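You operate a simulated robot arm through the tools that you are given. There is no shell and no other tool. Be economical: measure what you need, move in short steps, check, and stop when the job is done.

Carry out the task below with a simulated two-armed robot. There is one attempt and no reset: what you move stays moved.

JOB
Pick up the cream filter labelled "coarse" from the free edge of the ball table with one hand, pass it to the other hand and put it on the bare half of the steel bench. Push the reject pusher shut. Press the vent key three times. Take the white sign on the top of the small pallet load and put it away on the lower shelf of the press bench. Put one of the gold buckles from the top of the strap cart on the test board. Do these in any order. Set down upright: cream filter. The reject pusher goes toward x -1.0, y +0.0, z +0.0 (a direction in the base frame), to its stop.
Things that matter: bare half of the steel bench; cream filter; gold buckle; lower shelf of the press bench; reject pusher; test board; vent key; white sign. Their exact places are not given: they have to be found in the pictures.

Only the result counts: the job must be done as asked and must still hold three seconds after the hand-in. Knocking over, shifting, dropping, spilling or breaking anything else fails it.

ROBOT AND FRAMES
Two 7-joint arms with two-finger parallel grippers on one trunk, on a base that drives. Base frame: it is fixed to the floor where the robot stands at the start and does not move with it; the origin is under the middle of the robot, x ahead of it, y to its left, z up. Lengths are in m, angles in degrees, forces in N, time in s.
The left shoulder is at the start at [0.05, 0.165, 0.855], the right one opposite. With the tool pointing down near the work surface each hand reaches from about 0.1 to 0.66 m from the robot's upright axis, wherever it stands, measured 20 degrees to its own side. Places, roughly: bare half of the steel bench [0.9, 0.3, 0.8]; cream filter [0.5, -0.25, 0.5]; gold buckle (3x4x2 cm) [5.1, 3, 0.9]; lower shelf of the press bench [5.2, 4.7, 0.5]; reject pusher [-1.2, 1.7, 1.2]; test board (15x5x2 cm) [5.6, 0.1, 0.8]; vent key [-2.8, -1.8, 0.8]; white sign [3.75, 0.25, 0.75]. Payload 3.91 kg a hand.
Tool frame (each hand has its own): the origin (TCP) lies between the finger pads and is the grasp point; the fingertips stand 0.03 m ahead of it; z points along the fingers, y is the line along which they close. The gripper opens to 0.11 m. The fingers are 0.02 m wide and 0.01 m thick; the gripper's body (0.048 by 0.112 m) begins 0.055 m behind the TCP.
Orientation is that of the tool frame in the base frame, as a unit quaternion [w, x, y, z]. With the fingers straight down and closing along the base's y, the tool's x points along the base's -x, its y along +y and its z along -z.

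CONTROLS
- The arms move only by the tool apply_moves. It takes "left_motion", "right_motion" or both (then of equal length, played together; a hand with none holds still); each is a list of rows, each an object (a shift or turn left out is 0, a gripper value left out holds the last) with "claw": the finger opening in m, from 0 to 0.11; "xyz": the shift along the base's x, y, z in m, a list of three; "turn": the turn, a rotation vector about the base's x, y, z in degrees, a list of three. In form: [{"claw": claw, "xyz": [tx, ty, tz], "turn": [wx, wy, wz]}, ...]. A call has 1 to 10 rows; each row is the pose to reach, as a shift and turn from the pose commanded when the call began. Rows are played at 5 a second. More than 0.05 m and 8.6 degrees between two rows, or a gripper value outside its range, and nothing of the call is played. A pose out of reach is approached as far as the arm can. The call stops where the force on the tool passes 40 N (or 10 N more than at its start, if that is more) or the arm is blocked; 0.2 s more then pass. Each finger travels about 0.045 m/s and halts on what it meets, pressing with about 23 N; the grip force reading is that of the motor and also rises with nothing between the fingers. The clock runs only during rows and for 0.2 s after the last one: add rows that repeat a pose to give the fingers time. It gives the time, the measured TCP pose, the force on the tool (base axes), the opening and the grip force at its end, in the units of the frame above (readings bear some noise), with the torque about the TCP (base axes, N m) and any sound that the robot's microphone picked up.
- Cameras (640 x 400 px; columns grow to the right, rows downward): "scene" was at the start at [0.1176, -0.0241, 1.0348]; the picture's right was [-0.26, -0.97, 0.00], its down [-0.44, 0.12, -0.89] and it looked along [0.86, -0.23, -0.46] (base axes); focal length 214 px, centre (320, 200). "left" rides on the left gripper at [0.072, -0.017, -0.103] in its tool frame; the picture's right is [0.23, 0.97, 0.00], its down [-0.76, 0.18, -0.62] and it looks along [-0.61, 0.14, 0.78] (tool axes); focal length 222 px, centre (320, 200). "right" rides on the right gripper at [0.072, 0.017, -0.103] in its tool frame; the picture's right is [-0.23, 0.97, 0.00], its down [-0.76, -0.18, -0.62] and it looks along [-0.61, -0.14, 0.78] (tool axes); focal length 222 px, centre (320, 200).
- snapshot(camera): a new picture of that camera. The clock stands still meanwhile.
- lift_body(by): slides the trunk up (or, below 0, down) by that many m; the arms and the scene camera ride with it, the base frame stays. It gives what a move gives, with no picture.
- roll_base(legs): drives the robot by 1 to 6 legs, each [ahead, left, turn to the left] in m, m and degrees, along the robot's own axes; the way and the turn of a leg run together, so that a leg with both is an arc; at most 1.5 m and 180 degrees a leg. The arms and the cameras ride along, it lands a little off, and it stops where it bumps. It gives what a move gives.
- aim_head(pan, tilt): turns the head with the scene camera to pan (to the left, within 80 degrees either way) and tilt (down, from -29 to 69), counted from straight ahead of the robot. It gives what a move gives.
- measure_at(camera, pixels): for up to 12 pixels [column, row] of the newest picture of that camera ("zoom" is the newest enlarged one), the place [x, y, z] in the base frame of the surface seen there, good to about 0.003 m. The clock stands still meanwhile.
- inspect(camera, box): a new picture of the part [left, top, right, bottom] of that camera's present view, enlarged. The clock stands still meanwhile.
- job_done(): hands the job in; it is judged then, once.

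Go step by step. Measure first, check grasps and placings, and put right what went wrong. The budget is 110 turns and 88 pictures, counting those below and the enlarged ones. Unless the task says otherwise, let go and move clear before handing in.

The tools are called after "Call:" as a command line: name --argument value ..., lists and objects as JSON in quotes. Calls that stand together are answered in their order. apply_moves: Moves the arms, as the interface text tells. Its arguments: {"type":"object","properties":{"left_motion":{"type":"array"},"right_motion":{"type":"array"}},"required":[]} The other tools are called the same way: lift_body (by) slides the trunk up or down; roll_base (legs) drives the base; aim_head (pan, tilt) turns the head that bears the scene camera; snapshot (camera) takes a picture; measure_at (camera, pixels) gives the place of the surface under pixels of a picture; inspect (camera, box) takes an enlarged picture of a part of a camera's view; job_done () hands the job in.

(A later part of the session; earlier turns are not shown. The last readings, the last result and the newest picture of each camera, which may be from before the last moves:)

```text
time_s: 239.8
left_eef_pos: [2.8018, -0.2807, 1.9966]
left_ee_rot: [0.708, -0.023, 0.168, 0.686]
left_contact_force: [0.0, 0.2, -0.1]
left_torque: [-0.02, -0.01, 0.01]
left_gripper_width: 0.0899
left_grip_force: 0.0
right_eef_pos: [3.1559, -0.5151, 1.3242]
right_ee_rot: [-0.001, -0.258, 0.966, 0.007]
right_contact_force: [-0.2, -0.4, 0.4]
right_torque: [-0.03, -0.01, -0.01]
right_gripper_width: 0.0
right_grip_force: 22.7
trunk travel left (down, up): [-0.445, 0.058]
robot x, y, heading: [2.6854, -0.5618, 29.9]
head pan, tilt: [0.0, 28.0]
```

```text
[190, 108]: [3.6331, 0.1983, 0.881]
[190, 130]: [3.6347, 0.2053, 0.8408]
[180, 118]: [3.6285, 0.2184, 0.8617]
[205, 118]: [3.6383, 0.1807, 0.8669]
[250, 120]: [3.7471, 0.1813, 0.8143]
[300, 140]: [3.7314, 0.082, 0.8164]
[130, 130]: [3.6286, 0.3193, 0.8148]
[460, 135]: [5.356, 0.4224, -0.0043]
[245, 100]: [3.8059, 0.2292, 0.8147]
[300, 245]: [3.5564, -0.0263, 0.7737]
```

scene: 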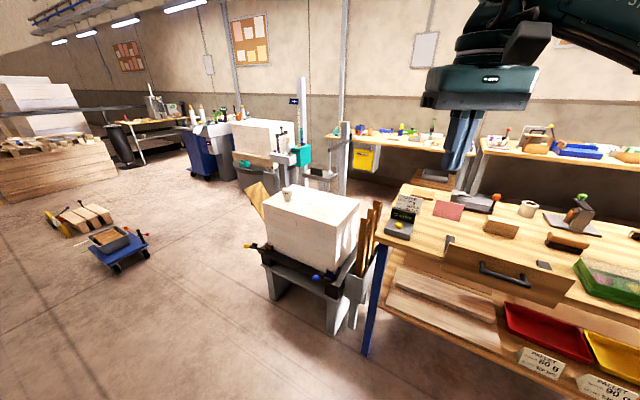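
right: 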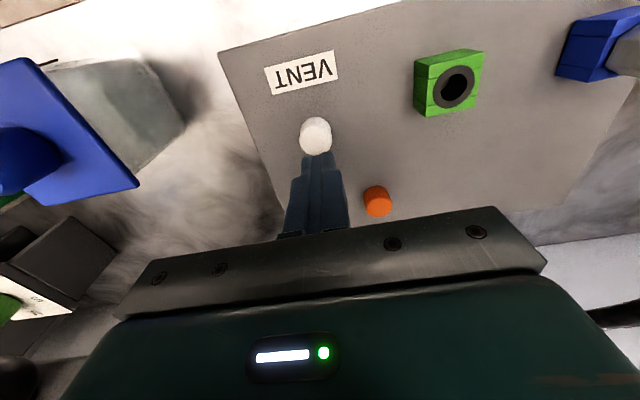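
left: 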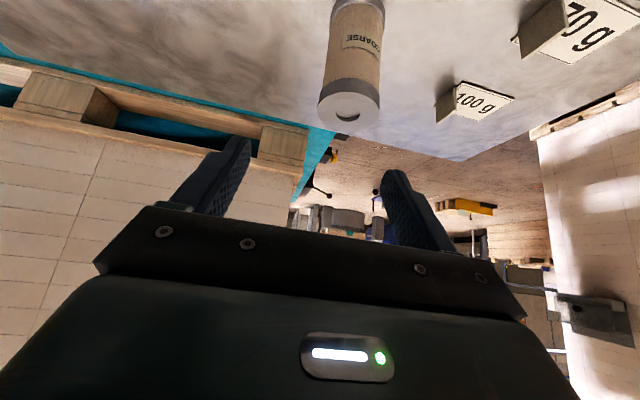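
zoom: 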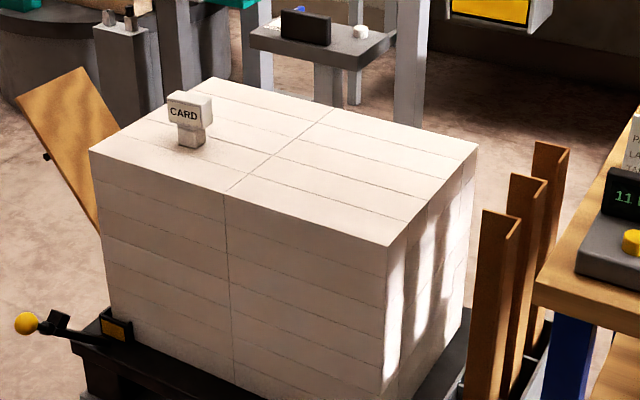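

The white "CARD" sign stands at about (3.634,0.20), z 0.815–0.89. I'll drive in front of it facing +x.

Call:
roll_base --legs '[[0, 0, -30], [0, 0.94, 0], [0.36, 0, 0]]'

Call:
lift_body --by -0.15

Call:
aim_head --pan -15 --tilt 42

Call:
inspect --camera "scene" --box '[240, 100, 400, 200]'

```text
time_s: 248.1
left_eef_pos: [3.2794, 0.5699, 1.996]
left_ee_rot: [0.859, 0.02, 0.168, 0.484]
left_contact_force: [-0.5, -0.2, -0.8]
left_torque: [0.0, -0.02, 0.01]
left_gripper_width: 0.0898
left_grip_force: 0.1
right_eef_pos: [3.4714, 0.1914, 1.3237]
right_ee_rot: [0.001, -0.004, 1.0, 0.006]
right_contact_force: [-0.3, 0.1, -0.2]
right_torque: [0.0, 0.0, 0.01]
right_gripper_width: 0.0
right_grip_force: 23.2
trunk travel left (down, up): [-0.445, 0.058]
robot x, y, heading: [3.0383, 0.3775, 0.9]
head pan, tilt: [0.0, 28.0]
```

```text
time_s: 249.9
left_eef_pos: [3.2794, 0.5695, 1.8474]
left_ee_rot: [0.859, 0.02, 0.168, 0.483]
left_contact_force: [-0.9, -0.3, -0.8]
left_torque: [0.01, 0.03, 0.03]
left_gripper_width: 0.0899
left_grip_force: 0.0
right_eef_pos: [3.4706, 0.1907, 1.1743]
right_ee_rot: [0.0, -0.004, 1.0, 0.006]
right_contact_force: [-0.4, 0.1, -0.6]
right_torque: [-0.01, -0.01, -0.02]
right_gripper_width: 0.0
right_grip_force: 22.8
trunk travel left (down, up): [-0.295, 0.208]
robot x, y, heading: [3.0387, 0.3838, 0.8]
head pan, tilt: [0.0, 28.0]
```

```text
time_s: 250.7
left_eef_pos: [3.2788, 0.5695, 1.8465]
left_ee_rot: [0.859, 0.019, 0.169, 0.483]
left_contact_force: [0.4, 0.0, -0.2]
left_torque: [-0.01, -0.01, -0.01]
left_gripper_width: 0.0903
left_grip_force: 0.1
right_eef_pos: [3.4712, 0.1919, 1.1756]
right_ee_rot: [0.0, -0.004, 1.0, 0.007]
right_contact_force: [-0.2, -0.3, 0.2]
right_torque: [0.02, 0.0, -0.02]
right_gripper_width: 0.0
right_grip_force: 23.1
trunk travel left (down, up): [-0.295, 0.208]
robot x, y, heading: [3.0417, 0.3778, 1.0]
head pan, tilt: [-15.0, 42.0]
```

```text
4.00 times, centred on (320, 150) of scene
```

zoom: 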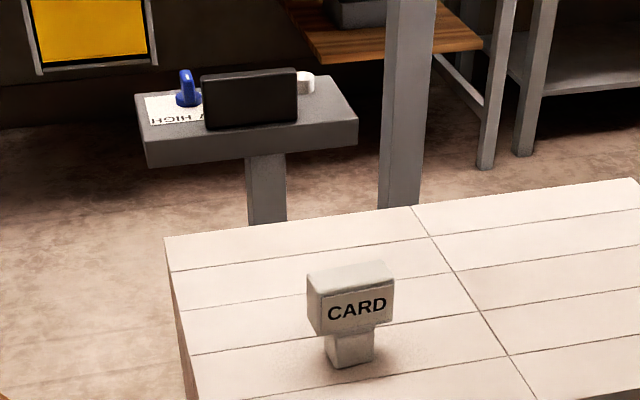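

Call:
measure_at --camera "zoom" --pixels '[[318, 305], [388, 295], [355, 310], [310, 280], [385, 268], [350, 350], [350, 278], [335, 270]]'

Call:
apply_moves --right_motion '[{"claw": 0.1, "xyz": [0, 0, -0.01], "turn": [0, -7.5, 0]}, {"xyz": [0, 0, -0.03], "turn": [0, -15, 0]}, {"xyz": [0, 0, -0.06], "turn": [0, -22.5, 0]}, {"xyz": [0, 0, -0.09], "turn": [0, -30, 0]}, {"xyz": [0, 0, -0.12], "turn": [0, -37.5, 0]}, {"xyz": [0, 0, -0.15], "turn": [0, -45, 0]}, {"xyz": [0, 0, -0.18], "turn": [0, -45, 0]}]'

Call:
snapshot --camera "right"

```text
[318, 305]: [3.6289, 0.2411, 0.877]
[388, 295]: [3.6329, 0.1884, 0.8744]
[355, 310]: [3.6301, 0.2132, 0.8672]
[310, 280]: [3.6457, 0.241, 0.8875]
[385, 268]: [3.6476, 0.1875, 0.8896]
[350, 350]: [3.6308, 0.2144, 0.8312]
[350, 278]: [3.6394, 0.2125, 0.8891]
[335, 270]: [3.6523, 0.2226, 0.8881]
```

```text
time_s: 252.3
left_eef_pos: [3.2795, 0.5687, 1.846]
left_ee_rot: [0.858, 0.02, 0.169, 0.484]
left_contact_force: [0.2, 0.6, -1.0]
left_torque: [0.02, 0.0, -0.03]
left_gripper_width: 0.0898
left_grip_force: 0.0
right_eef_pos: [3.4701, 0.1911, 0.995]
right_ee_rot: [0.384, -0.007, 0.923, 0.005]
right_contact_force: [0.3, -0.1, -0.2]
right_torque: [0.03, -0.04, 0.01]
right_gripper_width: 0.0999
right_grip_force: 0.0
trunk travel left (down, up): [-0.295, 0.208]
robot x, y, heading: [3.0382, 0.3833, 0.9]
head pan, tilt: [-15.0, 42.0]
```

```text
17 pictures are left
```

right: 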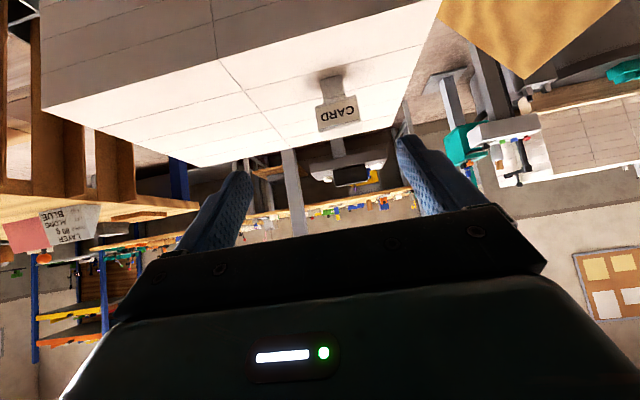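

Sign plate: y 0.188–0.241, x≈3.642, z 0.852–0.889. I'll approach along the 45° tool axis and close.

Call:
apply_moves --right_motion '[{"xyz": [0.02, 0.023, 0]}, {"xyz": [0.04, 0.0235, 0]}, {"xyz": [0.07, 0.0235, -0.03]}, {"xyz": [0.1, 0.0235, -0.06]}, {"xyz": [0.13, 0.0235, -0.09]}, {"xyz": [0.15, 0.0235, -0.11]}, {"xyz": [0.165, 0.0235, -0.123]}, {"xyz": [0.165, 0.0235, -0.123]}]'

Call:
apply_moves --right_motion '[{"claw": 0.02}, {}, {}, {}, {}, {}]'

Call:
snapshot --camera "right"

```text
time_s: 254.1
left_eef_pos: [3.2775, 0.5696, 1.8465]
left_ee_rot: [0.859, 0.02, 0.168, 0.484]
left_contact_force: [-1.1, -1.0, 0.6]
left_torque: [-0.02, 0.01, 0.0]
left_gripper_width: 0.0902
left_grip_force: 0.0
right_eef_pos: [3.635, 0.214, 0.871]
right_ee_rot: [0.385, -0.006, 0.923, 0.003]
right_contact_force: [0.7, -0.3, -0.6]
right_torque: [-0.02, 0.01, 0.01]
right_gripper_width: 0.0997
right_grip_force: 0.0
trunk travel left (down, up): [-0.295, 0.208]
robot x, y, heading: [3.041, 0.3795, 0.7]
head pan, tilt: [-15.0, 42.0]
```

```text
time_s: 255.5
left_eef_pos: [3.2786, 0.5686, 1.8464]
left_ee_rot: [0.859, 0.02, 0.168, 0.484]
left_contact_force: [0.3, 0.2, 0.9]
left_torque: [0.01, 0.0, 0.02]
left_gripper_width: 0.0903
left_grip_force: 0.0
right_eef_pos: [3.6356, 0.2146, 0.8721]
right_ee_rot: [0.383, -0.006, 0.924, 0.005]
right_contact_force: [-0.7, 0.1, 0.5]
right_torque: [0.04, 0.0, 0.02]
right_gripper_width: 0.0597
right_grip_force: 22.7
trunk travel left (down, up): [-0.295, 0.208]
robot x, y, heading: [3.0395, 0.3812, 0.9]
head pan, tilt: [-15.0, 42.0]
```

```text
16 pictures are left
```

right: 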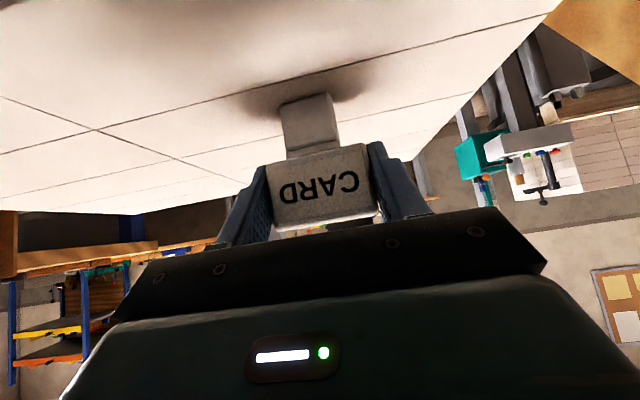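

The sign is gripped at 0.0597 m. I'll lift it, pull back, reverse, and look to the north-east.

Call:
apply_moves --right_motion '[{"xyz": [0, 0, 0.04]}, {"xyz": [0, 0, 0.08]}, {"xyz": [-0.03, 0, 0.12]}, {"xyz": [-0.06, 0, 0.16]}, {"xyz": [-0.1, 0, 0.18]}, {"xyz": [-0.13, 0, 0.2]}, {"xyz": [-0.16, 0, 0.2]}]'

Call:
roll_base --legs '[[-0.3, 0, 0], [0, 0, 55]]'

Call:
aim_head --pan 0 --tilt 18

Call:
snapshot --camera "scene"

```text
time_s: 257.1
left_eef_pos: [3.2787, 0.5688, 1.8457]
left_ee_rot: [0.859, 0.02, 0.168, 0.484]
left_contact_force: [-1.1, 0.2, -0.1]
left_torque: [0.0, 0.0, -0.01]
left_gripper_width: 0.0898
left_grip_force: 0.0
right_eef_pos: [3.4738, 0.2138, 1.0711]
right_ee_rot: [0.384, -0.007, 0.923, 0.004]
right_contact_force: [-0.4, 0.2, -0.8]
right_torque: [-0.01, -0.01, -0.02]
right_gripper_width: 0.0596
right_grip_force: 23.6
trunk travel left (down, up): [-0.295, 0.208]
robot x, y, heading: [3.0397, 0.3803, 0.8]
head pan, tilt: [-15.0, 42.0]
```

```text
time_s: 261.6
left_eef_pos: [2.7214, 0.6805, 1.8467]
left_ee_rot: [0.537, -0.061, 0.159, 0.826]
left_contact_force: [-1.1, -0.2, -0.5]
left_torque: [-0.02, 0.01, 0.0]
left_gripper_width: 0.0899
left_grip_force: 0.0
right_eef_pos: [3.125, 0.6376, 1.0709]
right_ee_rot: [0.339, -0.432, 0.816, 0.181]
right_contact_force: [-0.5, -0.2, -0.1]
right_torque: [0.0, 0.0, 0.0]
right_gripper_width: 0.0596
right_grip_force: 22.7
trunk travel left (down, up): [-0.295, 0.208]
robot x, y, heading: [2.7398, 0.3797, 55.9]
head pan, tilt: [-15.0, 42.0]
```

```text
time_s: 262.4
left_eef_pos: [2.7215, 0.68, 1.8473]
left_ee_rot: [0.538, -0.06, 0.158, 0.826]
left_contact_force: [-0.3, 0.4, -0.2]
left_torque: [0.01, -0.02, 0.02]
left_gripper_width: 0.09
left_grip_force: 0.0
right_eef_pos: [3.1248, 0.6389, 1.0717]
right_ee_rot: [0.338, -0.433, 0.816, 0.181]
right_contact_force: [0.2, 0.3, -0.3]
right_torque: [0.03, -0.02, 0.0]
right_gripper_width: 0.0597
right_grip_force: 22.9
trunk travel left (down, up): [-0.295, 0.208]
robot x, y, heading: [2.7412, 0.376, 55.9]
head pan, tilt: [0.0, 18.0]
```

```text
15 pictures are left
```

scene: 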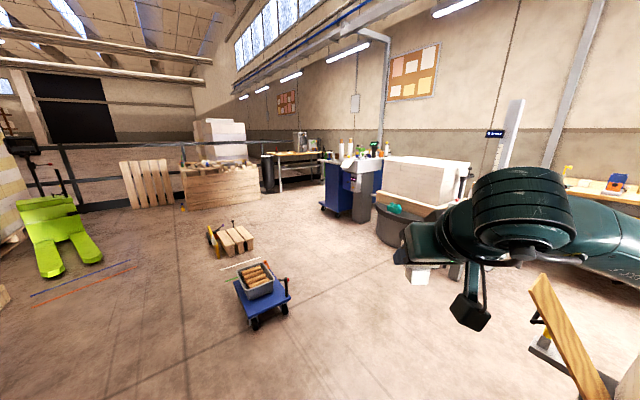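

Call:
measure_at --camera "scene" --pixels '[[295, 157], [330, 207], [360, 220], [355, 165], [264, 190], [390, 240], [280, 310], [245, 250], [290, 185], [285, 195], [310, 170], [340, 260]]'

Call:
inspect --camera "scene" --box '[250, 125, 410, 225]'

```text
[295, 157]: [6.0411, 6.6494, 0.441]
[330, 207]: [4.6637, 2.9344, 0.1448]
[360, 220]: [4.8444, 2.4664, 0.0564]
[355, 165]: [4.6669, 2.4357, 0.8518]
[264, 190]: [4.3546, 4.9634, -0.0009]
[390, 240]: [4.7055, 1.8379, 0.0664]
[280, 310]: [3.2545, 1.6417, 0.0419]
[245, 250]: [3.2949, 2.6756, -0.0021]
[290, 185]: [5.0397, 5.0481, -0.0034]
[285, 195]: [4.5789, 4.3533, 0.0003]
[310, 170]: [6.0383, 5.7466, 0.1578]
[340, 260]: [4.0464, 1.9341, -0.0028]
```

```text
4.00 times, centred on (330, 175) of scene
```

zoom: 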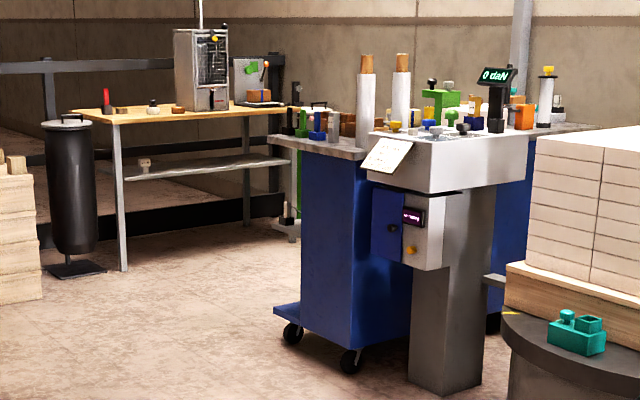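

Call:
measure_at --camera "zoom" --pixels '[[130, 178], [200, 168], [270, 160], [145, 163], [122, 200], [118, 120], [240, 112], [200, 160], [75, 110], [122, 262]]'

```text
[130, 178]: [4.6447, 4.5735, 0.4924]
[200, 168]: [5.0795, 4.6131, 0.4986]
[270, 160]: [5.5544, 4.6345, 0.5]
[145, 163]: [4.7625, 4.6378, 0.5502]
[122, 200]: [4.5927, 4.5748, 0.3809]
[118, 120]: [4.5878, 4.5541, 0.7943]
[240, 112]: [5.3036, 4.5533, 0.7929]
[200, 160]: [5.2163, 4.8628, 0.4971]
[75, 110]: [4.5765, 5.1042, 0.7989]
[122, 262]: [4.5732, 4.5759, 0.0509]
```

I'll measure the dolly, the pallet pieces and the board to plan the route.

Call:
measure_at --camera "scene" --pixels '[[238, 295], [290, 300], [290, 280], [212, 245], [252, 240], [95, 255], [545, 350], [540, 290], [185, 208], [425, 282], [375, 235], [240, 325]]'

```text
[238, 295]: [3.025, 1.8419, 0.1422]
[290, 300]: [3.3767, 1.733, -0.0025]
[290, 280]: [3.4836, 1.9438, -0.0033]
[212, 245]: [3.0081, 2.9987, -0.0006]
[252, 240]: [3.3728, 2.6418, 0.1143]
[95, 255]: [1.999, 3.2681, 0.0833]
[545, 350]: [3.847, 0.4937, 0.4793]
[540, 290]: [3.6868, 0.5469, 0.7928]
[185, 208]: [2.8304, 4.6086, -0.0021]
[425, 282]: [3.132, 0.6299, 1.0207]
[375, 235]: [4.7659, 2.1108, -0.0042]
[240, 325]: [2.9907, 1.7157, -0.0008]
```

Route: between the dolly and the bin, then north, then east in front of the press bench.

Call:
roll_base --legs '[[0.816, 0, 0], [0, 0, 34.1], [0.2, -0.75, 0], [1.5, 0, 0], [0.85, 0, 0], [0, -0.98, 0]]'

Call:
lift_body --by -0.12

Call:
aim_head --pan -5 --tilt 40

Call:
snapshot --camera "scene"

```text
time_s: 288.0
left_eef_pos: [4.7197, 3.8448, 1.8471]
left_ee_rot: [0.262, -0.105, 0.132, 0.95]
left_contact_force: [0.2, 0.2, -0.1]
left_torque: [-0.01, -0.01, 0.01]
left_gripper_width: 0.09
left_grip_force: 0.0
right_eef_pos: [5.0745, 4.043, 1.0711]
right_ee_rot: [-0.266, 0.66, -0.646, -0.275]
right_contact_force: [0.8, -0.3, 0.0]
right_torque: [0.01, -0.01, 0.01]
right_gripper_width: 0.0596
right_grip_force: 23.3
trunk travel left (down, up): [-0.295, 0.208]
robot x, y, heading: [4.908, 3.6062, 90.9]
head pan, tilt: [0.0, 18.0]
```

```text
time_s: 289.5
left_eef_pos: [4.7195, 3.8436, 1.7272]
left_ee_rot: [0.263, -0.106, 0.133, 0.95]
left_contact_force: [0.3, 0.5, -0.4]
left_torque: [0.01, 0.01, -0.02]
left_gripper_width: 0.09
left_grip_force: 0.1
right_eef_pos: [5.0738, 4.0422, 0.9505]
right_ee_rot: [-0.268, 0.659, -0.647, -0.275]
right_contact_force: [-0.5, -0.1, 0.0]
right_torque: [-0.02, -0.01, 0.03]
right_gripper_width: 0.0593
right_grip_force: 23.5
trunk travel left (down, up): [-0.175, 0.328]
robot x, y, heading: [4.9112, 3.6072, 91.3]
head pan, tilt: [0.0, 18.0]
```

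```text
time_s: 290.4
left_eef_pos: [4.7204, 3.8443, 1.7264]
left_ee_rot: [0.263, -0.107, 0.132, 0.95]
left_contact_force: [0.1, -0.4, -0.5]
left_torque: [0.02, 0.05, 0.01]
left_gripper_width: 0.0901
left_grip_force: 0.0
right_eef_pos: [5.0756, 4.043, 0.9518]
right_ee_rot: [-0.267, 0.659, -0.647, -0.275]
right_contact_force: [-0.3, 0.6, -0.1]
right_torque: [0.02, 0.01, 0.01]
right_gripper_width: 0.0591
right_grip_force: 22.9
trunk travel left (down, up): [-0.175, 0.328]
robot x, y, heading: [4.9102, 3.6086, 91.1]
head pan, tilt: [-5.0, 40.0]
```

```text
13 pictures are left
```

scene: 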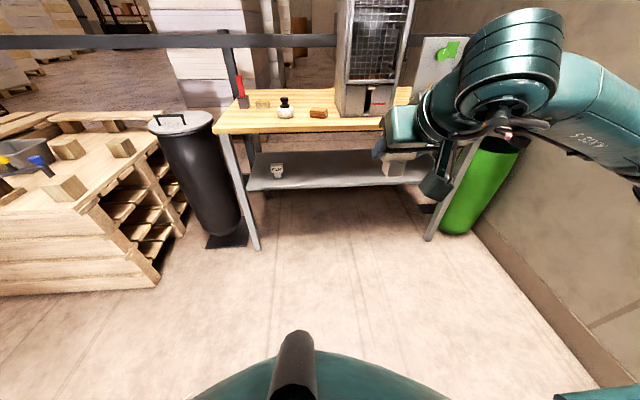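

The shelf is clear at around (340,170). I'll advance, lower the hand in front of the bench, then go in under the top.

Call:
roll_base --legs '[[0.28, 0, -1]]'

Call:
apply_moves --right_motion '[{"xyz": [0, 0, -0.04]}, {"xyz": [0, 0, -0.08]}, {"xyz": [0, 0, -0.12]}, {"xyz": [0, 0, -0.16]}, {"xyz": [0, 0, -0.2]}, {"xyz": [0, 0, -0.24]}, {"xyz": [0, 0, -0.28]}, {"xyz": [0, 0, -0.32]}, {"xyz": [0, 0, -0.35]}]'

Call:
roll_base --legs '[[0.17, 0, 0]]'

Call:
snapshot --camera "scene"

```text
time_s: 292.4
left_eef_pos: [4.7217, 4.1265, 1.7267]
left_ee_rot: [0.27, -0.105, 0.133, 0.948]
left_contact_force: [0.3, -0.6, -0.1]
left_torque: [0.01, -0.03, 0.02]
left_gripper_width: 0.09
left_grip_force: 0.0
right_eef_pos: [5.0774, 4.3196, 0.9509]
right_ee_rot: [-0.27, 0.654, -0.652, -0.272]
right_contact_force: [0.7, 0.0, -0.5]
right_torque: [-0.02, -0.01, -0.03]
right_gripper_width: 0.0595
right_grip_force: 23.2
trunk travel left (down, up): [-0.175, 0.328]
robot x, y, heading: [4.9114, 3.8856, 90.0]
head pan, tilt: [-5.0, 40.0]
```

```text
time_s: 294.4
left_eef_pos: [4.7195, 4.1272, 1.7266]
left_ee_rot: [0.27, -0.105, 0.133, 0.948]
left_contact_force: [-1.5, -0.3, -0.3]
left_torque: [0.02, 0.04, 0.0]
left_gripper_width: 0.09
left_grip_force: 0.1
right_eef_pos: [5.0767, 4.32, 0.6511]
right_ee_rot: [-0.27, 0.654, -0.651, -0.274]
right_contact_force: [-0.2, -0.2, -1.5]
right_torque: [-0.03, -0.04, -0.02]
right_gripper_width: 0.0592
right_grip_force: 22.8
right hand out of reach, approached as far as the arm can: row 8, 9
trunk travel left (down, up): [-0.175, 0.328]
robot x, y, heading: [4.9047, 3.883, 90.4]
head pan, tilt: [-5.0, 40.0]
```

```text
time_s: 295.8
left_eef_pos: [4.7209, 4.297, 1.727]
left_ee_rot: [0.271, -0.104, 0.134, 0.948]
left_contact_force: [0.6, 0.6, 1.0]
left_torque: [-0.01, -0.05, 0.0]
left_gripper_width: 0.0901
left_grip_force: 0.1
right_eef_pos: [5.0758, 4.4895, 0.6511]
right_ee_rot: [-0.269, 0.654, -0.653, -0.272]
right_contact_force: [0.0, 0.5, -0.9]
right_torque: [-0.01, -0.04, 0.02]
right_gripper_width: 0.0594
right_grip_force: 23.3
trunk travel left (down, up): [-0.175, 0.328]
robot x, y, heading: [4.9098, 4.0554, 90.1]
head pan, tilt: [-5.0, 40.0]
```

```text
12 pictures are left
```

scene: 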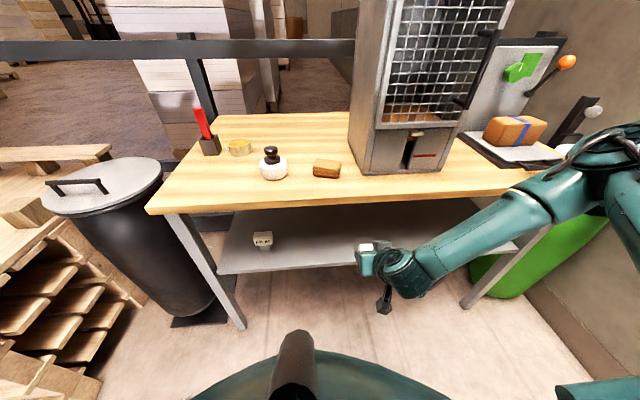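

Call:
apply_moves --right_motion '[{"xyz": [0, 0.03, 0.02]}, {"xyz": [0, 0.06, 0.02]}, {"xyz": [0, 0.09, 0.02]}, {"xyz": [0, 0.12, 0.02]}, {"xyz": [0, 0.15, 0.02]}, {"xyz": [0, 0.18, 0.02]}, {"xyz": [0, 0.2, 0.02]}]'

```text
time_s: 297.0
left_eef_pos: [4.7215, 4.2981, 1.7264]
left_ee_rot: [0.271, -0.104, 0.135, 0.947]
left_contact_force: [-0.8, 1.3, 0.1]
left_torque: [0.06, 0.07, 0.01]
left_gripper_width: 0.0901
left_grip_force: 0.1
right_eef_pos: [5.0747, 4.618, 0.6612]
right_ee_rot: [-0.261, 0.66, -0.653, -0.264]
right_contact_force: [-0.6, -1.9, -1.0]
right_torque: [0.32, 0.06, 0.03]
right_gripper_width: 0.0593
right_grip_force: 23.3
trunk travel left (down, up): [-0.175, 0.328]
robot x, y, heading: [4.9064, 4.0533, 89.9]
head pan, tilt: [-5.0, 40.0]
stopped in row 5 (right hand): the force on the tool passed its limit (the readings are from after the stop); the commanded pose is now the measured one
```

The hand touched the table edge because it's too high. I'll back off, lower the trunk, then go in.

Call:
apply_moves --right_motion '[{"xyz": [0, -0.03, 0]}, {"xyz": [0, -0.06, 0]}]'

Call:
lift_body --by -0.085

Call:
snapshot --camera "right"

```text
time_s: 297.6
left_eef_pos: [4.7204, 4.2943, 1.7273]
left_ee_rot: [0.27, -0.104, 0.134, 0.948]
left_contact_force: [0.0, 0.3, -0.4]
left_torque: [-0.02, 0.01, 0.02]
left_gripper_width: 0.0902
left_grip_force: 0.0
right_eef_pos: [5.0753, 4.5584, 0.6609]
right_ee_rot: [-0.261, 0.66, -0.652, -0.265]
right_contact_force: [0.7, 0.1, -0.4]
right_torque: [0.0, -0.03, -0.02]
right_gripper_width: 0.0595
right_grip_force: 23.1
trunk travel left (down, up): [-0.175, 0.328]
robot x, y, heading: [4.9096, 4.0515, 90.0]
head pan, tilt: [-5.0, 40.0]
```

```text
time_s: 298.8
left_eef_pos: [4.7202, 4.296, 1.642]
left_ee_rot: [0.272, -0.104, 0.134, 0.947]
left_contact_force: [0.5, -0.2, -0.6]
left_torque: [0.0, 0.0, 0.01]
left_gripper_width: 0.0899
left_grip_force: 0.0
right_eef_pos: [5.0755, 4.5571, 0.577]
right_ee_rot: [-0.262, 0.66, -0.653, -0.265]
right_contact_force: [0.7, -0.2, 0.3]
right_torque: [-0.04, 0.02, 0.01]
right_gripper_width: 0.0594
right_grip_force: 23.0
trunk travel left (down, up): [-0.09, 0.413]
robot x, y, heading: [4.9071, 4.0514, 90.2]
head pan, tilt: [-5.0, 40.0]
```

```text
11 pictures are left
```

right: 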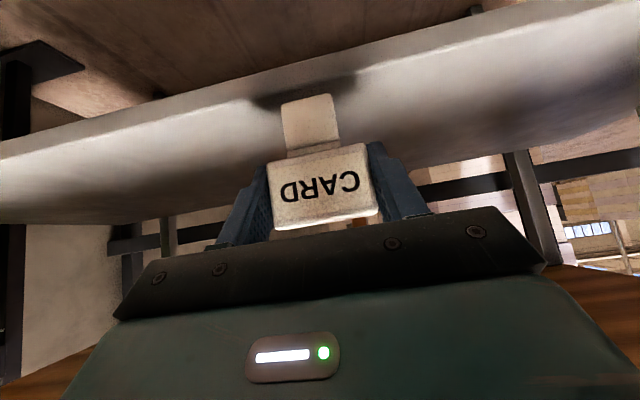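

The sign is just above shelf height. I'll go forward 12 cm and lower.

Call:
apply_moves --right_motion '[{"xyz": [0, 0.03, 0]}, {"xyz": [0, 0.06, 0]}, {"xyz": [0, 0.09, 0]}, {"xyz": [0, 0.12, 0]}, {"xyz": [0, 0.125, -0.008]}, {"xyz": [0, 0.125, -0.014]}, {"xyz": [0, 0.125, -0.018]}]'

Call:
snapshot --camera "right"

```text
time_s: 300.4
left_eef_pos: [4.721, 4.296, 1.6415]
left_ee_rot: [0.271, -0.103, 0.134, 0.948]
left_contact_force: [0.8, -0.5, 0.3]
left_torque: [0.03, 0.01, 0.01]
left_gripper_width: 0.0899
left_grip_force: 0.0
right_eef_pos: [5.0757, 4.6831, 0.5595]
right_ee_rot: [-0.262, 0.66, -0.653, -0.265]
right_contact_force: [-1.3, 0.3, -0.6]
right_torque: [0.03, 0.0, 0.0]
right_gripper_width: 0.0594
right_grip_force: 22.5
trunk travel left (down, up): [-0.09, 0.413]
robot x, y, heading: [4.9055, 4.052, 90.1]
head pan, tilt: [-5.0, 40.0]
```

```text
10 pictures are left
```

right: 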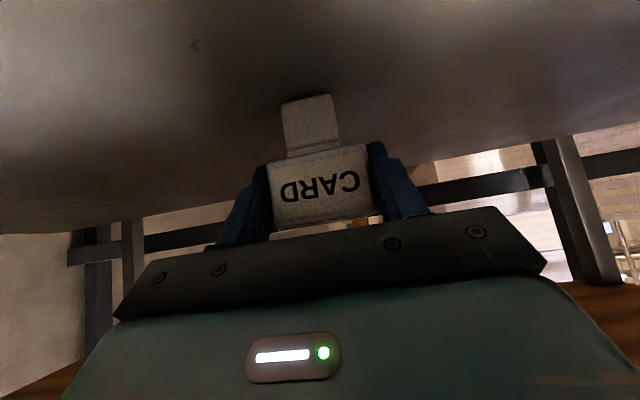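

Call:
apply_moves --right_motion '[{"xyz": [0, 0, -0.003]}, {"xyz": [0, 0, -0.005]}, {"xyz": [0, 0, -0.005]}]'

Call:
apply_moves --right_motion '[{"claw": 0.08}, {"claw": 0.1}, {}, {}]'

Call:
apply_moves --right_motion '[{"xyz": [0, -0.03, 0.01]}, {"xyz": [0, -0.06, 0.02]}, {"xyz": [0, -0.1, 0.02]}, {"xyz": [0, -0.14, 0.02]}, {"xyz": [0, -0.18, 0.02]}]'

Call:
snapshot --camera "right"

```text
time_s: 301.2
left_eef_pos: [4.721, 4.295, 1.6423]
left_ee_rot: [0.271, -0.104, 0.133, 0.948]
left_contact_force: [0.1, -0.1, 0.2]
left_torque: [0.02, 0.0, 0.01]
left_gripper_width: 0.0901
left_grip_force: 0.1
right_eef_pos: [5.0763, 4.6839, 0.5564]
right_ee_rot: [-0.263, 0.659, -0.652, -0.266]
right_contact_force: [1.1, -0.4, 10.0]
right_torque: [0.19, -0.07, 0.0]
right_gripper_width: 0.0595
right_grip_force: 23.1
trunk travel left (down, up): [-0.09, 0.413]
robot x, y, heading: [4.9045, 4.0568, 90.2]
head pan, tilt: [-5.0, 40.0]
```

```text
time_s: 302.2
left_eef_pos: [4.7212, 4.2957, 1.6412]
left_ee_rot: [0.27, -0.105, 0.134, 0.948]
left_contact_force: [0.1, -0.5, 0.8]
left_torque: [0.0, 0.02, -0.03]
left_gripper_width: 0.0901
left_grip_force: 0.0
right_eef_pos: [5.0757, 4.6827, 0.5523]
right_ee_rot: [-0.262, 0.659, -0.653, -0.264]
right_contact_force: [0.1, -0.2, -0.4]
right_torque: [-0.04, -0.01, -0.01]
right_gripper_width: 0.0999
right_grip_force: 0.1
trunk travel left (down, up): [-0.09, 0.413]
robot x, y, heading: [4.9054, 4.0548, 89.8]
head pan, tilt: [-5.0, 40.0]
```

```text
time_s: 303.4
left_eef_pos: [4.7202, 4.2962, 1.6414]
left_ee_rot: [0.271, -0.105, 0.133, 0.947]
left_contact_force: [0.0, -0.2, 0.1]
left_torque: [0.0, -0.02, 0.01]
left_gripper_width: 0.0902
left_grip_force: 0.1
right_eef_pos: [5.0743, 4.5031, 0.5734]
right_ee_rot: [-0.262, 0.659, -0.653, -0.264]
right_contact_force: [-0.6, 0.1, 0.9]
right_torque: [-0.02, 0.01, 0.01]
right_gripper_width: 0.1
right_grip_force: 0.1
trunk travel left (down, up): [-0.09, 0.413]
robot x, y, heading: [4.9113, 4.0525, 90.2]
head pan, tilt: [-5.0, 40.0]
```

```text
9 pictures are left
```

right: 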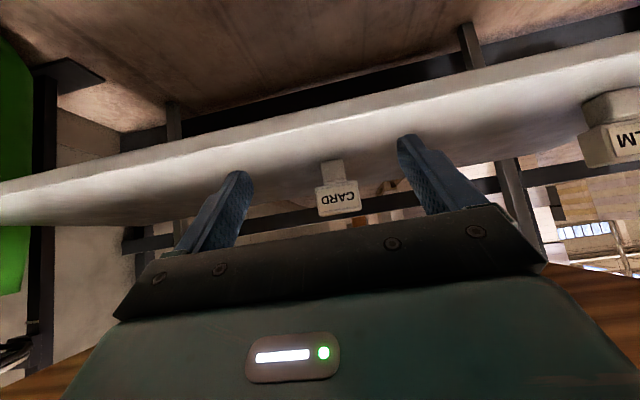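

The sign stands on the lower shelf. Now the buckle: I'll back up, raise the trunk, turn to face the strap cart and look.

Call:
roll_base --legs '[[-0.22, 0, 0]]'

Call:
lift_body --by 0.32

Call:
apply_moves --right_motion '[{"xyz": [0, 0, 0.04]}, {"xyz": [0, 0, 0.08]}, {"xyz": [0, 0, 0.12]}, {"xyz": [0, 0, 0.16]}, {"xyz": [0, 0, 0.2]}, {"xyz": [0, 0, 0.24]}, {"xyz": [0, -0.02, 0.28]}, {"xyz": [0, -0.04, 0.32]}]'

Call:
roll_base --legs '[[0, 0, 180]]'

Call:
aim_head --pan 5 --tilt 40

Call:
snapshot --camera "scene"

```text
time_s: 305.1
left_eef_pos: [4.7209, 4.0806, 1.6417]
left_ee_rot: [0.27, -0.104, 0.134, 0.948]
left_contact_force: [-0.4, 0.7, -0.8]
left_torque: [0.0, -0.01, 0.01]
left_gripper_width: 0.09
left_grip_force: 0.0
right_eef_pos: [5.0744, 4.2878, 0.5727]
right_ee_rot: [-0.261, 0.66, -0.652, -0.265]
right_contact_force: [-0.6, -0.6, 0.5]
right_torque: [0.01, -0.03, -0.02]
right_gripper_width: 0.1001
right_grip_force: 0.0
trunk travel left (down, up): [-0.09, 0.413]
robot x, y, heading: [4.9071, 3.8341, 90.3]
head pan, tilt: [-5.0, 40.0]
```

```text
time_s: 308.2
left_eef_pos: [4.7202, 4.0797, 1.962]
left_ee_rot: [0.27, -0.105, 0.132, 0.948]
left_contact_force: [-0.5, -0.6, -0.3]
left_torque: [-0.01, -0.03, 0.01]
left_gripper_width: 0.0898
left_grip_force: 0.1
right_eef_pos: [5.0753, 4.2884, 0.8929]
right_ee_rot: [-0.261, 0.661, -0.652, -0.265]
right_contact_force: [0.1, 0.3, 0.0]
right_torque: [0.0, 0.02, -0.01]
right_gripper_width: 0.1001
right_grip_force: 0.1
trunk travel left (down, up): [-0.41, 0.093]
robot x, y, heading: [4.9037, 3.8389, 90.3]
head pan, tilt: [-5.0, 40.0]
```

```text
time_s: 310.0
left_eef_pos: [4.7199, 4.0787, 1.9617]
left_ee_rot: [0.271, -0.105, 0.134, 0.947]
left_contact_force: [0.4, -0.2, 0.0]
left_torque: [-0.02, 0.01, 0.0]
left_gripper_width: 0.09
left_grip_force: 0.1
right_eef_pos: [5.075, 4.2468, 1.2145]
right_ee_rot: [-0.261, 0.661, -0.652, -0.265]
right_contact_force: [0.1, -0.4, 0.5]
right_torque: [-0.02, 0.02, 0.04]
right_gripper_width: 0.1
right_grip_force: 0.0
trunk travel left (down, up): [-0.41, 0.093]
robot x, y, heading: [4.905, 3.8387, 90.1]
head pan, tilt: [-5.0, 40.0]
```

```text
time_s: 317.8
left_eef_pos: [5.0891, 3.5947, 1.9617]
left_ee_rot: [0.946, 0.134, 0.105, -0.275]
left_contact_force: [0.9, -0.3, -0.2]
left_torque: [0.0, -0.01, 0.02]
left_gripper_width: 0.09
left_grip_force: 0.1
right_eef_pos: [4.7338, 3.4308, 1.2144]
right_ee_rot: [0.264, 0.655, 0.658, -0.263]
right_contact_force: [-0.2, -0.9, -0.5]
right_torque: [0.01, -0.02, -0.02]
right_gripper_width: 0.1
right_grip_force: 0.1
trunk travel left (down, up): [-0.41, 0.093]
robot x, y, heading: [4.9073, 3.8381, -90.0]
head pan, tilt: [-5.0, 40.0]
```

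```text
time_s: 318.5
left_eef_pos: [5.0896, 3.5954, 1.961]
left_ee_rot: [0.946, 0.135, 0.103, -0.275]
left_contact_force: [0.3, 0.2, -1.5]
left_torque: [0.03, -0.01, 0.0]
left_gripper_width: 0.0899
left_grip_force: 0.1
right_eef_pos: [4.7341, 3.4307, 1.2138]
right_ee_rot: [0.264, 0.655, 0.658, -0.263]
right_contact_force: [0.4, -0.7, -0.4]
right_torque: [-0.01, 0.01, 0.01]
right_gripper_width: 0.0999
right_grip_force: 0.1
trunk travel left (down, up): [-0.41, 0.093]
robot x, y, heading: [4.9058, 3.8385, -90.6]
head pan, tilt: [5.0, 40.0]
```

```text
8 pictures are left
```

scene: 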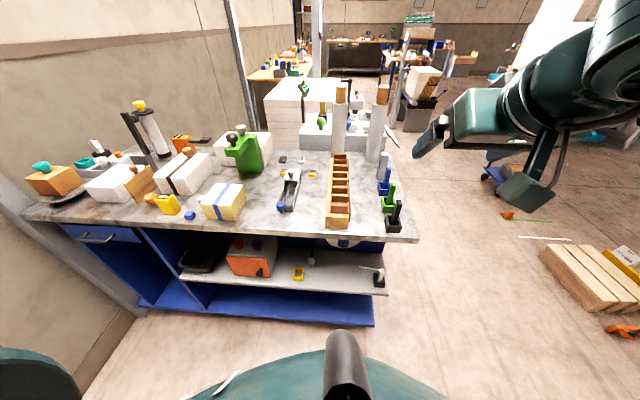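

Call:
inspect --camera "scene" --box '[262, 145, 342, 195]'

Call:
measure_at --camera "zoom" --pixels '[[405, 210], [385, 225], [430, 225], [410, 235], [165, 225], [180, 240], [150, 215], [300, 125], [170, 110], [320, 200], [480, 220]]'

```text
8.00 times, centred on (302, 170) of scene
```

zoom: 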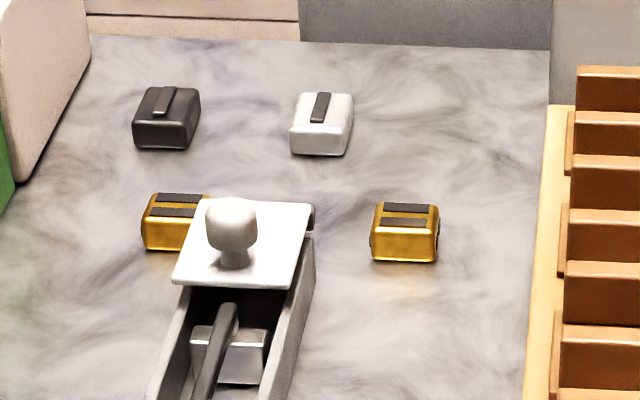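

```text
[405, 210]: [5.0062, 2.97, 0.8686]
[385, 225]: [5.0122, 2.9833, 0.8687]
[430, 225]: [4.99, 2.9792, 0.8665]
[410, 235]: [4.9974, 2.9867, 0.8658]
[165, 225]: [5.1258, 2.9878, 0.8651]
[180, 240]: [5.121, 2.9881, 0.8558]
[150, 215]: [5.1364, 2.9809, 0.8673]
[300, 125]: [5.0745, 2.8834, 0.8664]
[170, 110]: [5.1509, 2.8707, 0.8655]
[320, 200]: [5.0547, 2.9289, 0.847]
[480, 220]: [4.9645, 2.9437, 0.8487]
```

Gold buckle at zoom (405,230): centre about (5.001,2.975), z 0.848–0.868. I'll align the right shoulder and reduce the tilt.

Call:
roll_base --legs '[[0, 0.26, 0.6], [0.2, 0, 0]]'

Call:
lift_body --by -0.1

Call:
apply_moves --right_motion '[{"claw": 0.06, "turn": [7.5, 0, 0], "xyz": [0, -0.02, -0.01]}, {"turn": [15, 0, 0], "xyz": [0, -0.05, -0.02]}, {"turn": [22, 0, 0], "xyz": [0, -0.09, -0.03]}, {"turn": [22, 0, 0], "xyz": [0, -0.13, -0.05]}, {"turn": [22, 0, 0], "xyz": [0, -0.17, -0.07]}, {"turn": [22, 0, 0], "xyz": [0, -0.2, -0.1]}]'

Call:
snapshot --camera "right"

```text
time_s: 321.6
left_eef_pos: [5.3523, 3.395, 1.9606]
left_ee_rot: [0.948, 0.134, 0.104, -0.27]
left_contact_force: [-0.5, -0.2, -0.7]
left_torque: [-0.04, -0.03, -0.02]
left_gripper_width: 0.09
left_grip_force: 0.1
right_eef_pos: [4.9984, 3.2265, 1.2139]
right_ee_rot: [0.265, 0.651, 0.661, -0.261]
right_contact_force: [-0.5, -0.6, -0.5]
right_torque: [0.01, -0.02, 0.0]
right_gripper_width: 0.1002
right_grip_force: 0.0
trunk travel left (down, up): [-0.41, 0.093]
robot x, y, heading: [5.166, 3.6395, -89.7]
head pan, tilt: [5.0, 40.0]
```

```text
time_s: 322.9
left_eef_pos: [5.3533, 3.3956, 1.8617]
left_ee_rot: [0.948, 0.133, 0.104, -0.269]
left_contact_force: [0.4, -0.3, -0.1]
left_torque: [-0.01, -0.01, 0.01]
left_gripper_width: 0.0901
left_grip_force: 0.1
right_eef_pos: [4.9979, 3.2273, 1.1137]
right_ee_rot: [0.265, 0.651, 0.662, -0.261]
right_contact_force: [-0.1, 0.3, 0.8]
right_torque: [-0.01, 0.01, 0.01]
right_gripper_width: 0.0999
right_grip_force: 0.0
trunk travel left (down, up): [-0.31, 0.193]
robot x, y, heading: [5.1611, 3.636, -89.8]
head pan, tilt: [5.0, 40.0]
```

```text
time_s: 324.3
left_eef_pos: [5.3518, 3.3953, 1.8612]
left_ee_rot: [0.948, 0.134, 0.105, -0.27]
left_contact_force: [1.4, 0.5, 1.1]
left_torque: [0.0, 0.01, 0.02]
left_gripper_width: 0.0899
left_grip_force: 0.1
right_eef_pos: [4.9976, 3.0267, 1.0132]
right_ee_rot: [0.136, 0.69, 0.699, -0.13]
right_contact_force: [0.0, -0.7, -0.4]
right_torque: [0.0, -0.01, 0.01]
right_gripper_width: 0.0598
right_grip_force: 0.0
trunk travel left (down, up): [-0.31, 0.193]
robot x, y, heading: [5.1616, 3.6371, -89.5]
head pan, tilt: [5.0, 40.0]
```

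```text
6 pictures are left
```

right: 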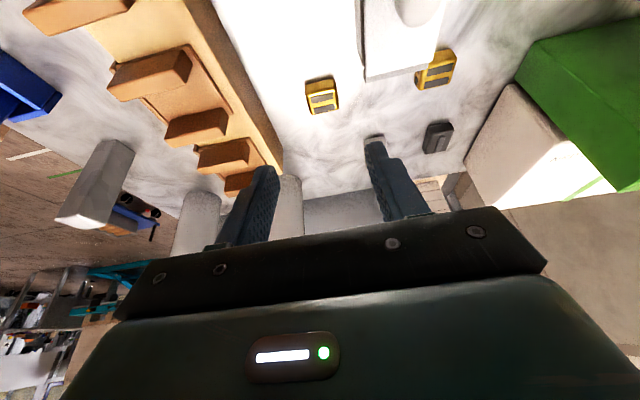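

Call:
measure_at --camera "right" --pixels '[[322, 97], [309, 97], [335, 95], [321, 80], [324, 110], [275, 120], [365, 80], [322, 125], [300, 95]]'

```text
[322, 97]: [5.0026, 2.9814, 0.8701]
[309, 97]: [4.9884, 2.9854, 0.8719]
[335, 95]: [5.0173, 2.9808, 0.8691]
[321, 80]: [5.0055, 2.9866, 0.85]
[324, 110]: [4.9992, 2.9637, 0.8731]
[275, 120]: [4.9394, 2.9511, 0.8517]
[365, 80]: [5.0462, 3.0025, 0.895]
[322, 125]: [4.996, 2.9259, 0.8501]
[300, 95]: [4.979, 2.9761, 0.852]
```

Buckle centre (5.002,2.975); a neighbouring tool edge is at x 5.046, so I'll narrow the opening to 0.048 and descend.

Call:
apply_moves --right_motion '[{"claw": 0.048, "xyz": [0.003, -0.02, -0.02]}, {"xyz": [0.0035, -0.04, -0.05]}, {"xyz": [0.0035, -0.04, -0.08]}, {"xyz": [0.0035, -0.04, -0.105]}, {"xyz": [0.0035, -0.04, -0.12]}, {"xyz": [0.0035, -0.04, -0.128]}]'

Call:
apply_moves --right_motion '[{"claw": 0.02}, {}, {}, {}, {}]'

Call:
apply_moves --right_motion '[{"xyz": [0, 0, 0.03]}, {"xyz": [0, 0, 0.07]}, {"xyz": [0, 0, 0.11]}, {"xyz": [0, 0.02, 0.15]}, {"xyz": [0, 0.05, 0.18]}, {"xyz": [0, 0.09, 0.2]}, {"xyz": [0, 0.13, 0.22]}]'

Call:
snapshot --camera "right"

```text
time_s: 325.7
left_eef_pos: [5.3526, 3.3947, 1.863]
left_ee_rot: [0.948, 0.133, 0.104, -0.269]
left_contact_force: [0.6, -0.1, 0.8]
left_torque: [-0.02, 0.04, 0.02]
left_gripper_width: 0.0899
left_grip_force: 0.1
right_eef_pos: [5.002, 2.9855, 0.8858]
right_ee_rot: [0.136, 0.69, 0.699, -0.13]
right_contact_force: [-0.2, -0.9, 0.3]
right_torque: [-0.02, 0.01, 0.02]
right_gripper_width: 0.048
right_grip_force: 0.1
trunk travel left (down, up): [-0.31, 0.193]
robot x, y, heading: [5.1656, 3.636, -89.9]
head pan, tilt: [5.0, 40.0]
```

```text
time_s: 326.9
left_eef_pos: [5.3516, 3.3962, 1.862]
left_ee_rot: [0.948, 0.133, 0.104, -0.269]
left_contact_force: [-0.5, 0.3, -0.8]
left_torque: [-0.01, 0.03, 0.01]
left_gripper_width: 0.0901
left_grip_force: 0.0
right_eef_pos: [5.0008, 2.9861, 0.8871]
right_ee_rot: [0.136, 0.69, 0.699, -0.13]
right_contact_force: [0.2, 0.6, -0.7]
right_torque: [0.04, 0.03, 0.03]
right_gripper_width: 0.0328
right_grip_force: 23.3
trunk travel left (down, up): [-0.31, 0.193]
robot x, y, heading: [5.1614, 3.6352, -89.9]
head pan, tilt: [5.0, 40.0]
```

```text
time_s: 328.5
left_eef_pos: [5.3519, 3.3967, 1.8622]
left_ee_rot: [0.948, 0.133, 0.104, -0.27]
left_contact_force: [-0.2, -0.6, 0.9]
left_torque: [0.0, -0.02, -0.01]
left_gripper_width: 0.0898
left_grip_force: 0.2
right_eef_pos: [5.0015, 3.1163, 1.1072]
right_ee_rot: [0.136, 0.689, 0.699, -0.131]
right_contact_force: [-0.3, 0.6, 0.9]
right_torque: [0.01, -0.02, 0.03]
right_gripper_width: 0.0332
right_grip_force: 23.0
trunk travel left (down, up): [-0.31, 0.193]
robot x, y, heading: [5.1671, 3.636, -89.9]
head pan, tilt: [5.0, 40.0]
```

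```text
5 pictures are left
```

right: 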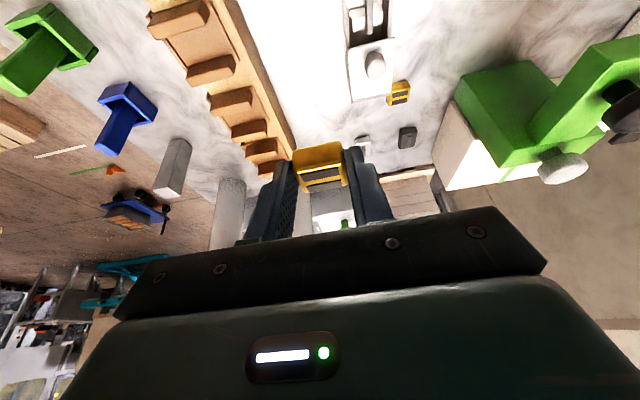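

The buckle is held (0.033 m). I'll back away and drive to the gap north of the load, then look for the test-board bench.

Call:
roll_base --legs '[[-0.22, 0, 0], [0, -1.22, 0], [1.5, 0, 0], [0.75, 0, 0]]'

Call:
lift_body --by 0.15

Call:
aim_head --pan 42 --tilt 28

Call:
snapshot --camera "scene"

```text
time_s: 346.6
left_eef_pos: [4.163, 1.3631, 1.8607]
left_ee_rot: [0.948, 0.133, 0.104, -0.269]
left_contact_force: [0.8, 0.2, -0.2]
left_torque: [0.0, 0.01, -0.03]
left_gripper_width: 0.0898
left_grip_force: 0.2
right_eef_pos: [3.8114, 1.0833, 1.1051]
right_ee_rot: [0.136, 0.69, 0.699, -0.129]
right_contact_force: [0.3, 0.3, -0.3]
right_torque: [0.0, -0.01, -0.03]
right_gripper_width: 0.0331
right_grip_force: 23.1
trunk travel left (down, up): [-0.31, 0.193]
robot x, y, heading: [3.9768, 1.6038, -89.9]
head pan, tilt: [5.0, 40.0]
```

```text
time_s: 348.3
left_eef_pos: [4.1605, 1.3625, 2.0104]
left_ee_rot: [0.948, 0.133, 0.103, -0.269]
left_contact_force: [0.1, -0.6, 0.9]
left_torque: [0.0, 0.0, 0.01]
left_gripper_width: 0.09
left_grip_force: 0.1
right_eef_pos: [3.8121, 1.0836, 1.2564]
right_ee_rot: [0.136, 0.69, 0.699, -0.13]
right_contact_force: [-0.3, 0.8, -0.7]
right_torque: [0.02, 0.01, -0.05]
right_gripper_width: 0.0333
right_grip_force: 23.0
trunk travel left (down, up): [-0.46, 0.043]
robot x, y, heading: [3.9768, 1.6025, -89.9]
head pan, tilt: [5.0, 40.0]
```

```text
time_s: 349.3
left_eef_pos: [4.1662, 1.3632, 2.0125]
left_ee_rot: [0.948, 0.133, 0.107, -0.27]
left_contact_force: [-0.1, -0.2, 0.1]
left_torque: [0.01, 0.02, 0.01]
left_gripper_width: 0.09
left_grip_force: 0.0
right_eef_pos: [3.8109, 1.0835, 1.2569]
right_ee_rot: [0.137, 0.69, 0.699, -0.13]
right_contact_force: [-0.2, 0.0, -0.2]
right_torque: [0.03, -0.02, 0.02]
right_gripper_width: 0.033
right_grip_force: 23.1
trunk travel left (down, up): [-0.46, 0.043]
robot x, y, heading: [3.9741, 1.6043, -89.7]
head pan, tilt: [42.0, 28.0]
```

```text
4 pictures are left
```

scene: 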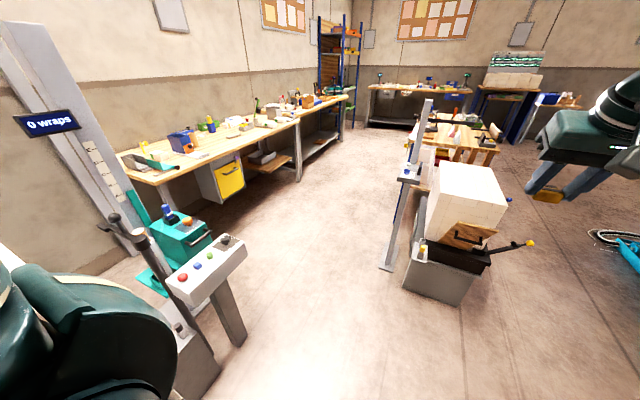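

The test bench runs along the wall at left, with a clear passage between the console (205,280) and the load's post (390,265). I'll measure them.

Call:
measure_at --camera "scene" --pixels '[[240, 345], [245, 255], [150, 185], [225, 200], [295, 180], [388, 268], [300, 300], [235, 122], [265, 118], [130, 160], [210, 155], [185, 140]]'

Call:
inspect --camera "scene" --box '[116, 85, 308, 205]'

```text
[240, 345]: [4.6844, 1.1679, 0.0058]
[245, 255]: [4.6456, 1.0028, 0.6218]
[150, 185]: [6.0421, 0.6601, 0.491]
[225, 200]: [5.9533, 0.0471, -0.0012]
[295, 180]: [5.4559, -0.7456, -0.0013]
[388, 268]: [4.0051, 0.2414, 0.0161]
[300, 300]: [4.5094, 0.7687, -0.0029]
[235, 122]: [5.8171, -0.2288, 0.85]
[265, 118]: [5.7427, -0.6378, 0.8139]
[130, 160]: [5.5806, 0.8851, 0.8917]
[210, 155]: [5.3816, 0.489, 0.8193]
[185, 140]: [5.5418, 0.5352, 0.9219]
```

```text
3.33 times, centred on (212, 145) of scene
```

zoom: 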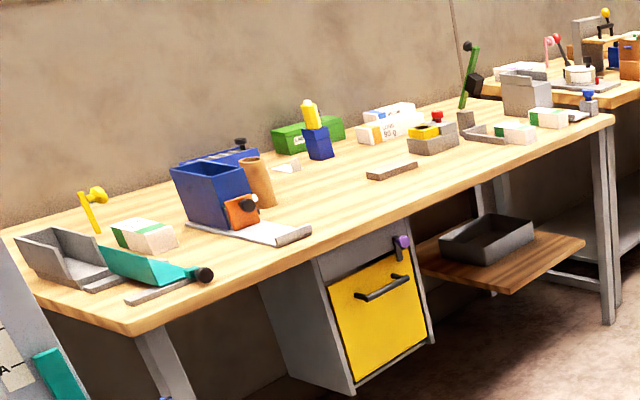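

Call:
measure_at --camera "zoom" --pixels '[[392, 168], [370, 176], [414, 164], [385, 180], [360, 195], [170, 288], [300, 235], [390, 215], [265, 175], [430, 145], [320, 150], [250, 215]]'

```text
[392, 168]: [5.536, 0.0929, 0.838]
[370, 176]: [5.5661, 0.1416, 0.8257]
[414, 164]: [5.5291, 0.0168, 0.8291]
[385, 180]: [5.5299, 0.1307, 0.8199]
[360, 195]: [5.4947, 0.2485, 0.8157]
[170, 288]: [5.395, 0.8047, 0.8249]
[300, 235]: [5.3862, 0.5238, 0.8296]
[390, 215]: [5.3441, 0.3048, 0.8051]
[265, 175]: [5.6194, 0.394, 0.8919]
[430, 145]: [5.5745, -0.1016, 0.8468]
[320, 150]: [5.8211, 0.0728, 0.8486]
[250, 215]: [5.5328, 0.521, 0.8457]
```

Call:
measure_at --camera "scene" --pixels '[[405, 286], [472, 303], [428, 105], [410, 170], [112, 218], [175, 285], [215, 370], [120, 245], [60, 150], [530, 243], [425, 250], [160, 290]]'

```text
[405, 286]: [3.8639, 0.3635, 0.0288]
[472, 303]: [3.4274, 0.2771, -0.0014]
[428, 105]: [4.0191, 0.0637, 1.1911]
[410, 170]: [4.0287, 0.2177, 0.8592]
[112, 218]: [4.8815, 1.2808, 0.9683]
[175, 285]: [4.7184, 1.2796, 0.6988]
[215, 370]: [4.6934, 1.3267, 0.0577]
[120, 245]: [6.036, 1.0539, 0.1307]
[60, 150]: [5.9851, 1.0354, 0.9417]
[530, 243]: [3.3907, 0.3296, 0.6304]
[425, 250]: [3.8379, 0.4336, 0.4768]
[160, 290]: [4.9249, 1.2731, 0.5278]
```

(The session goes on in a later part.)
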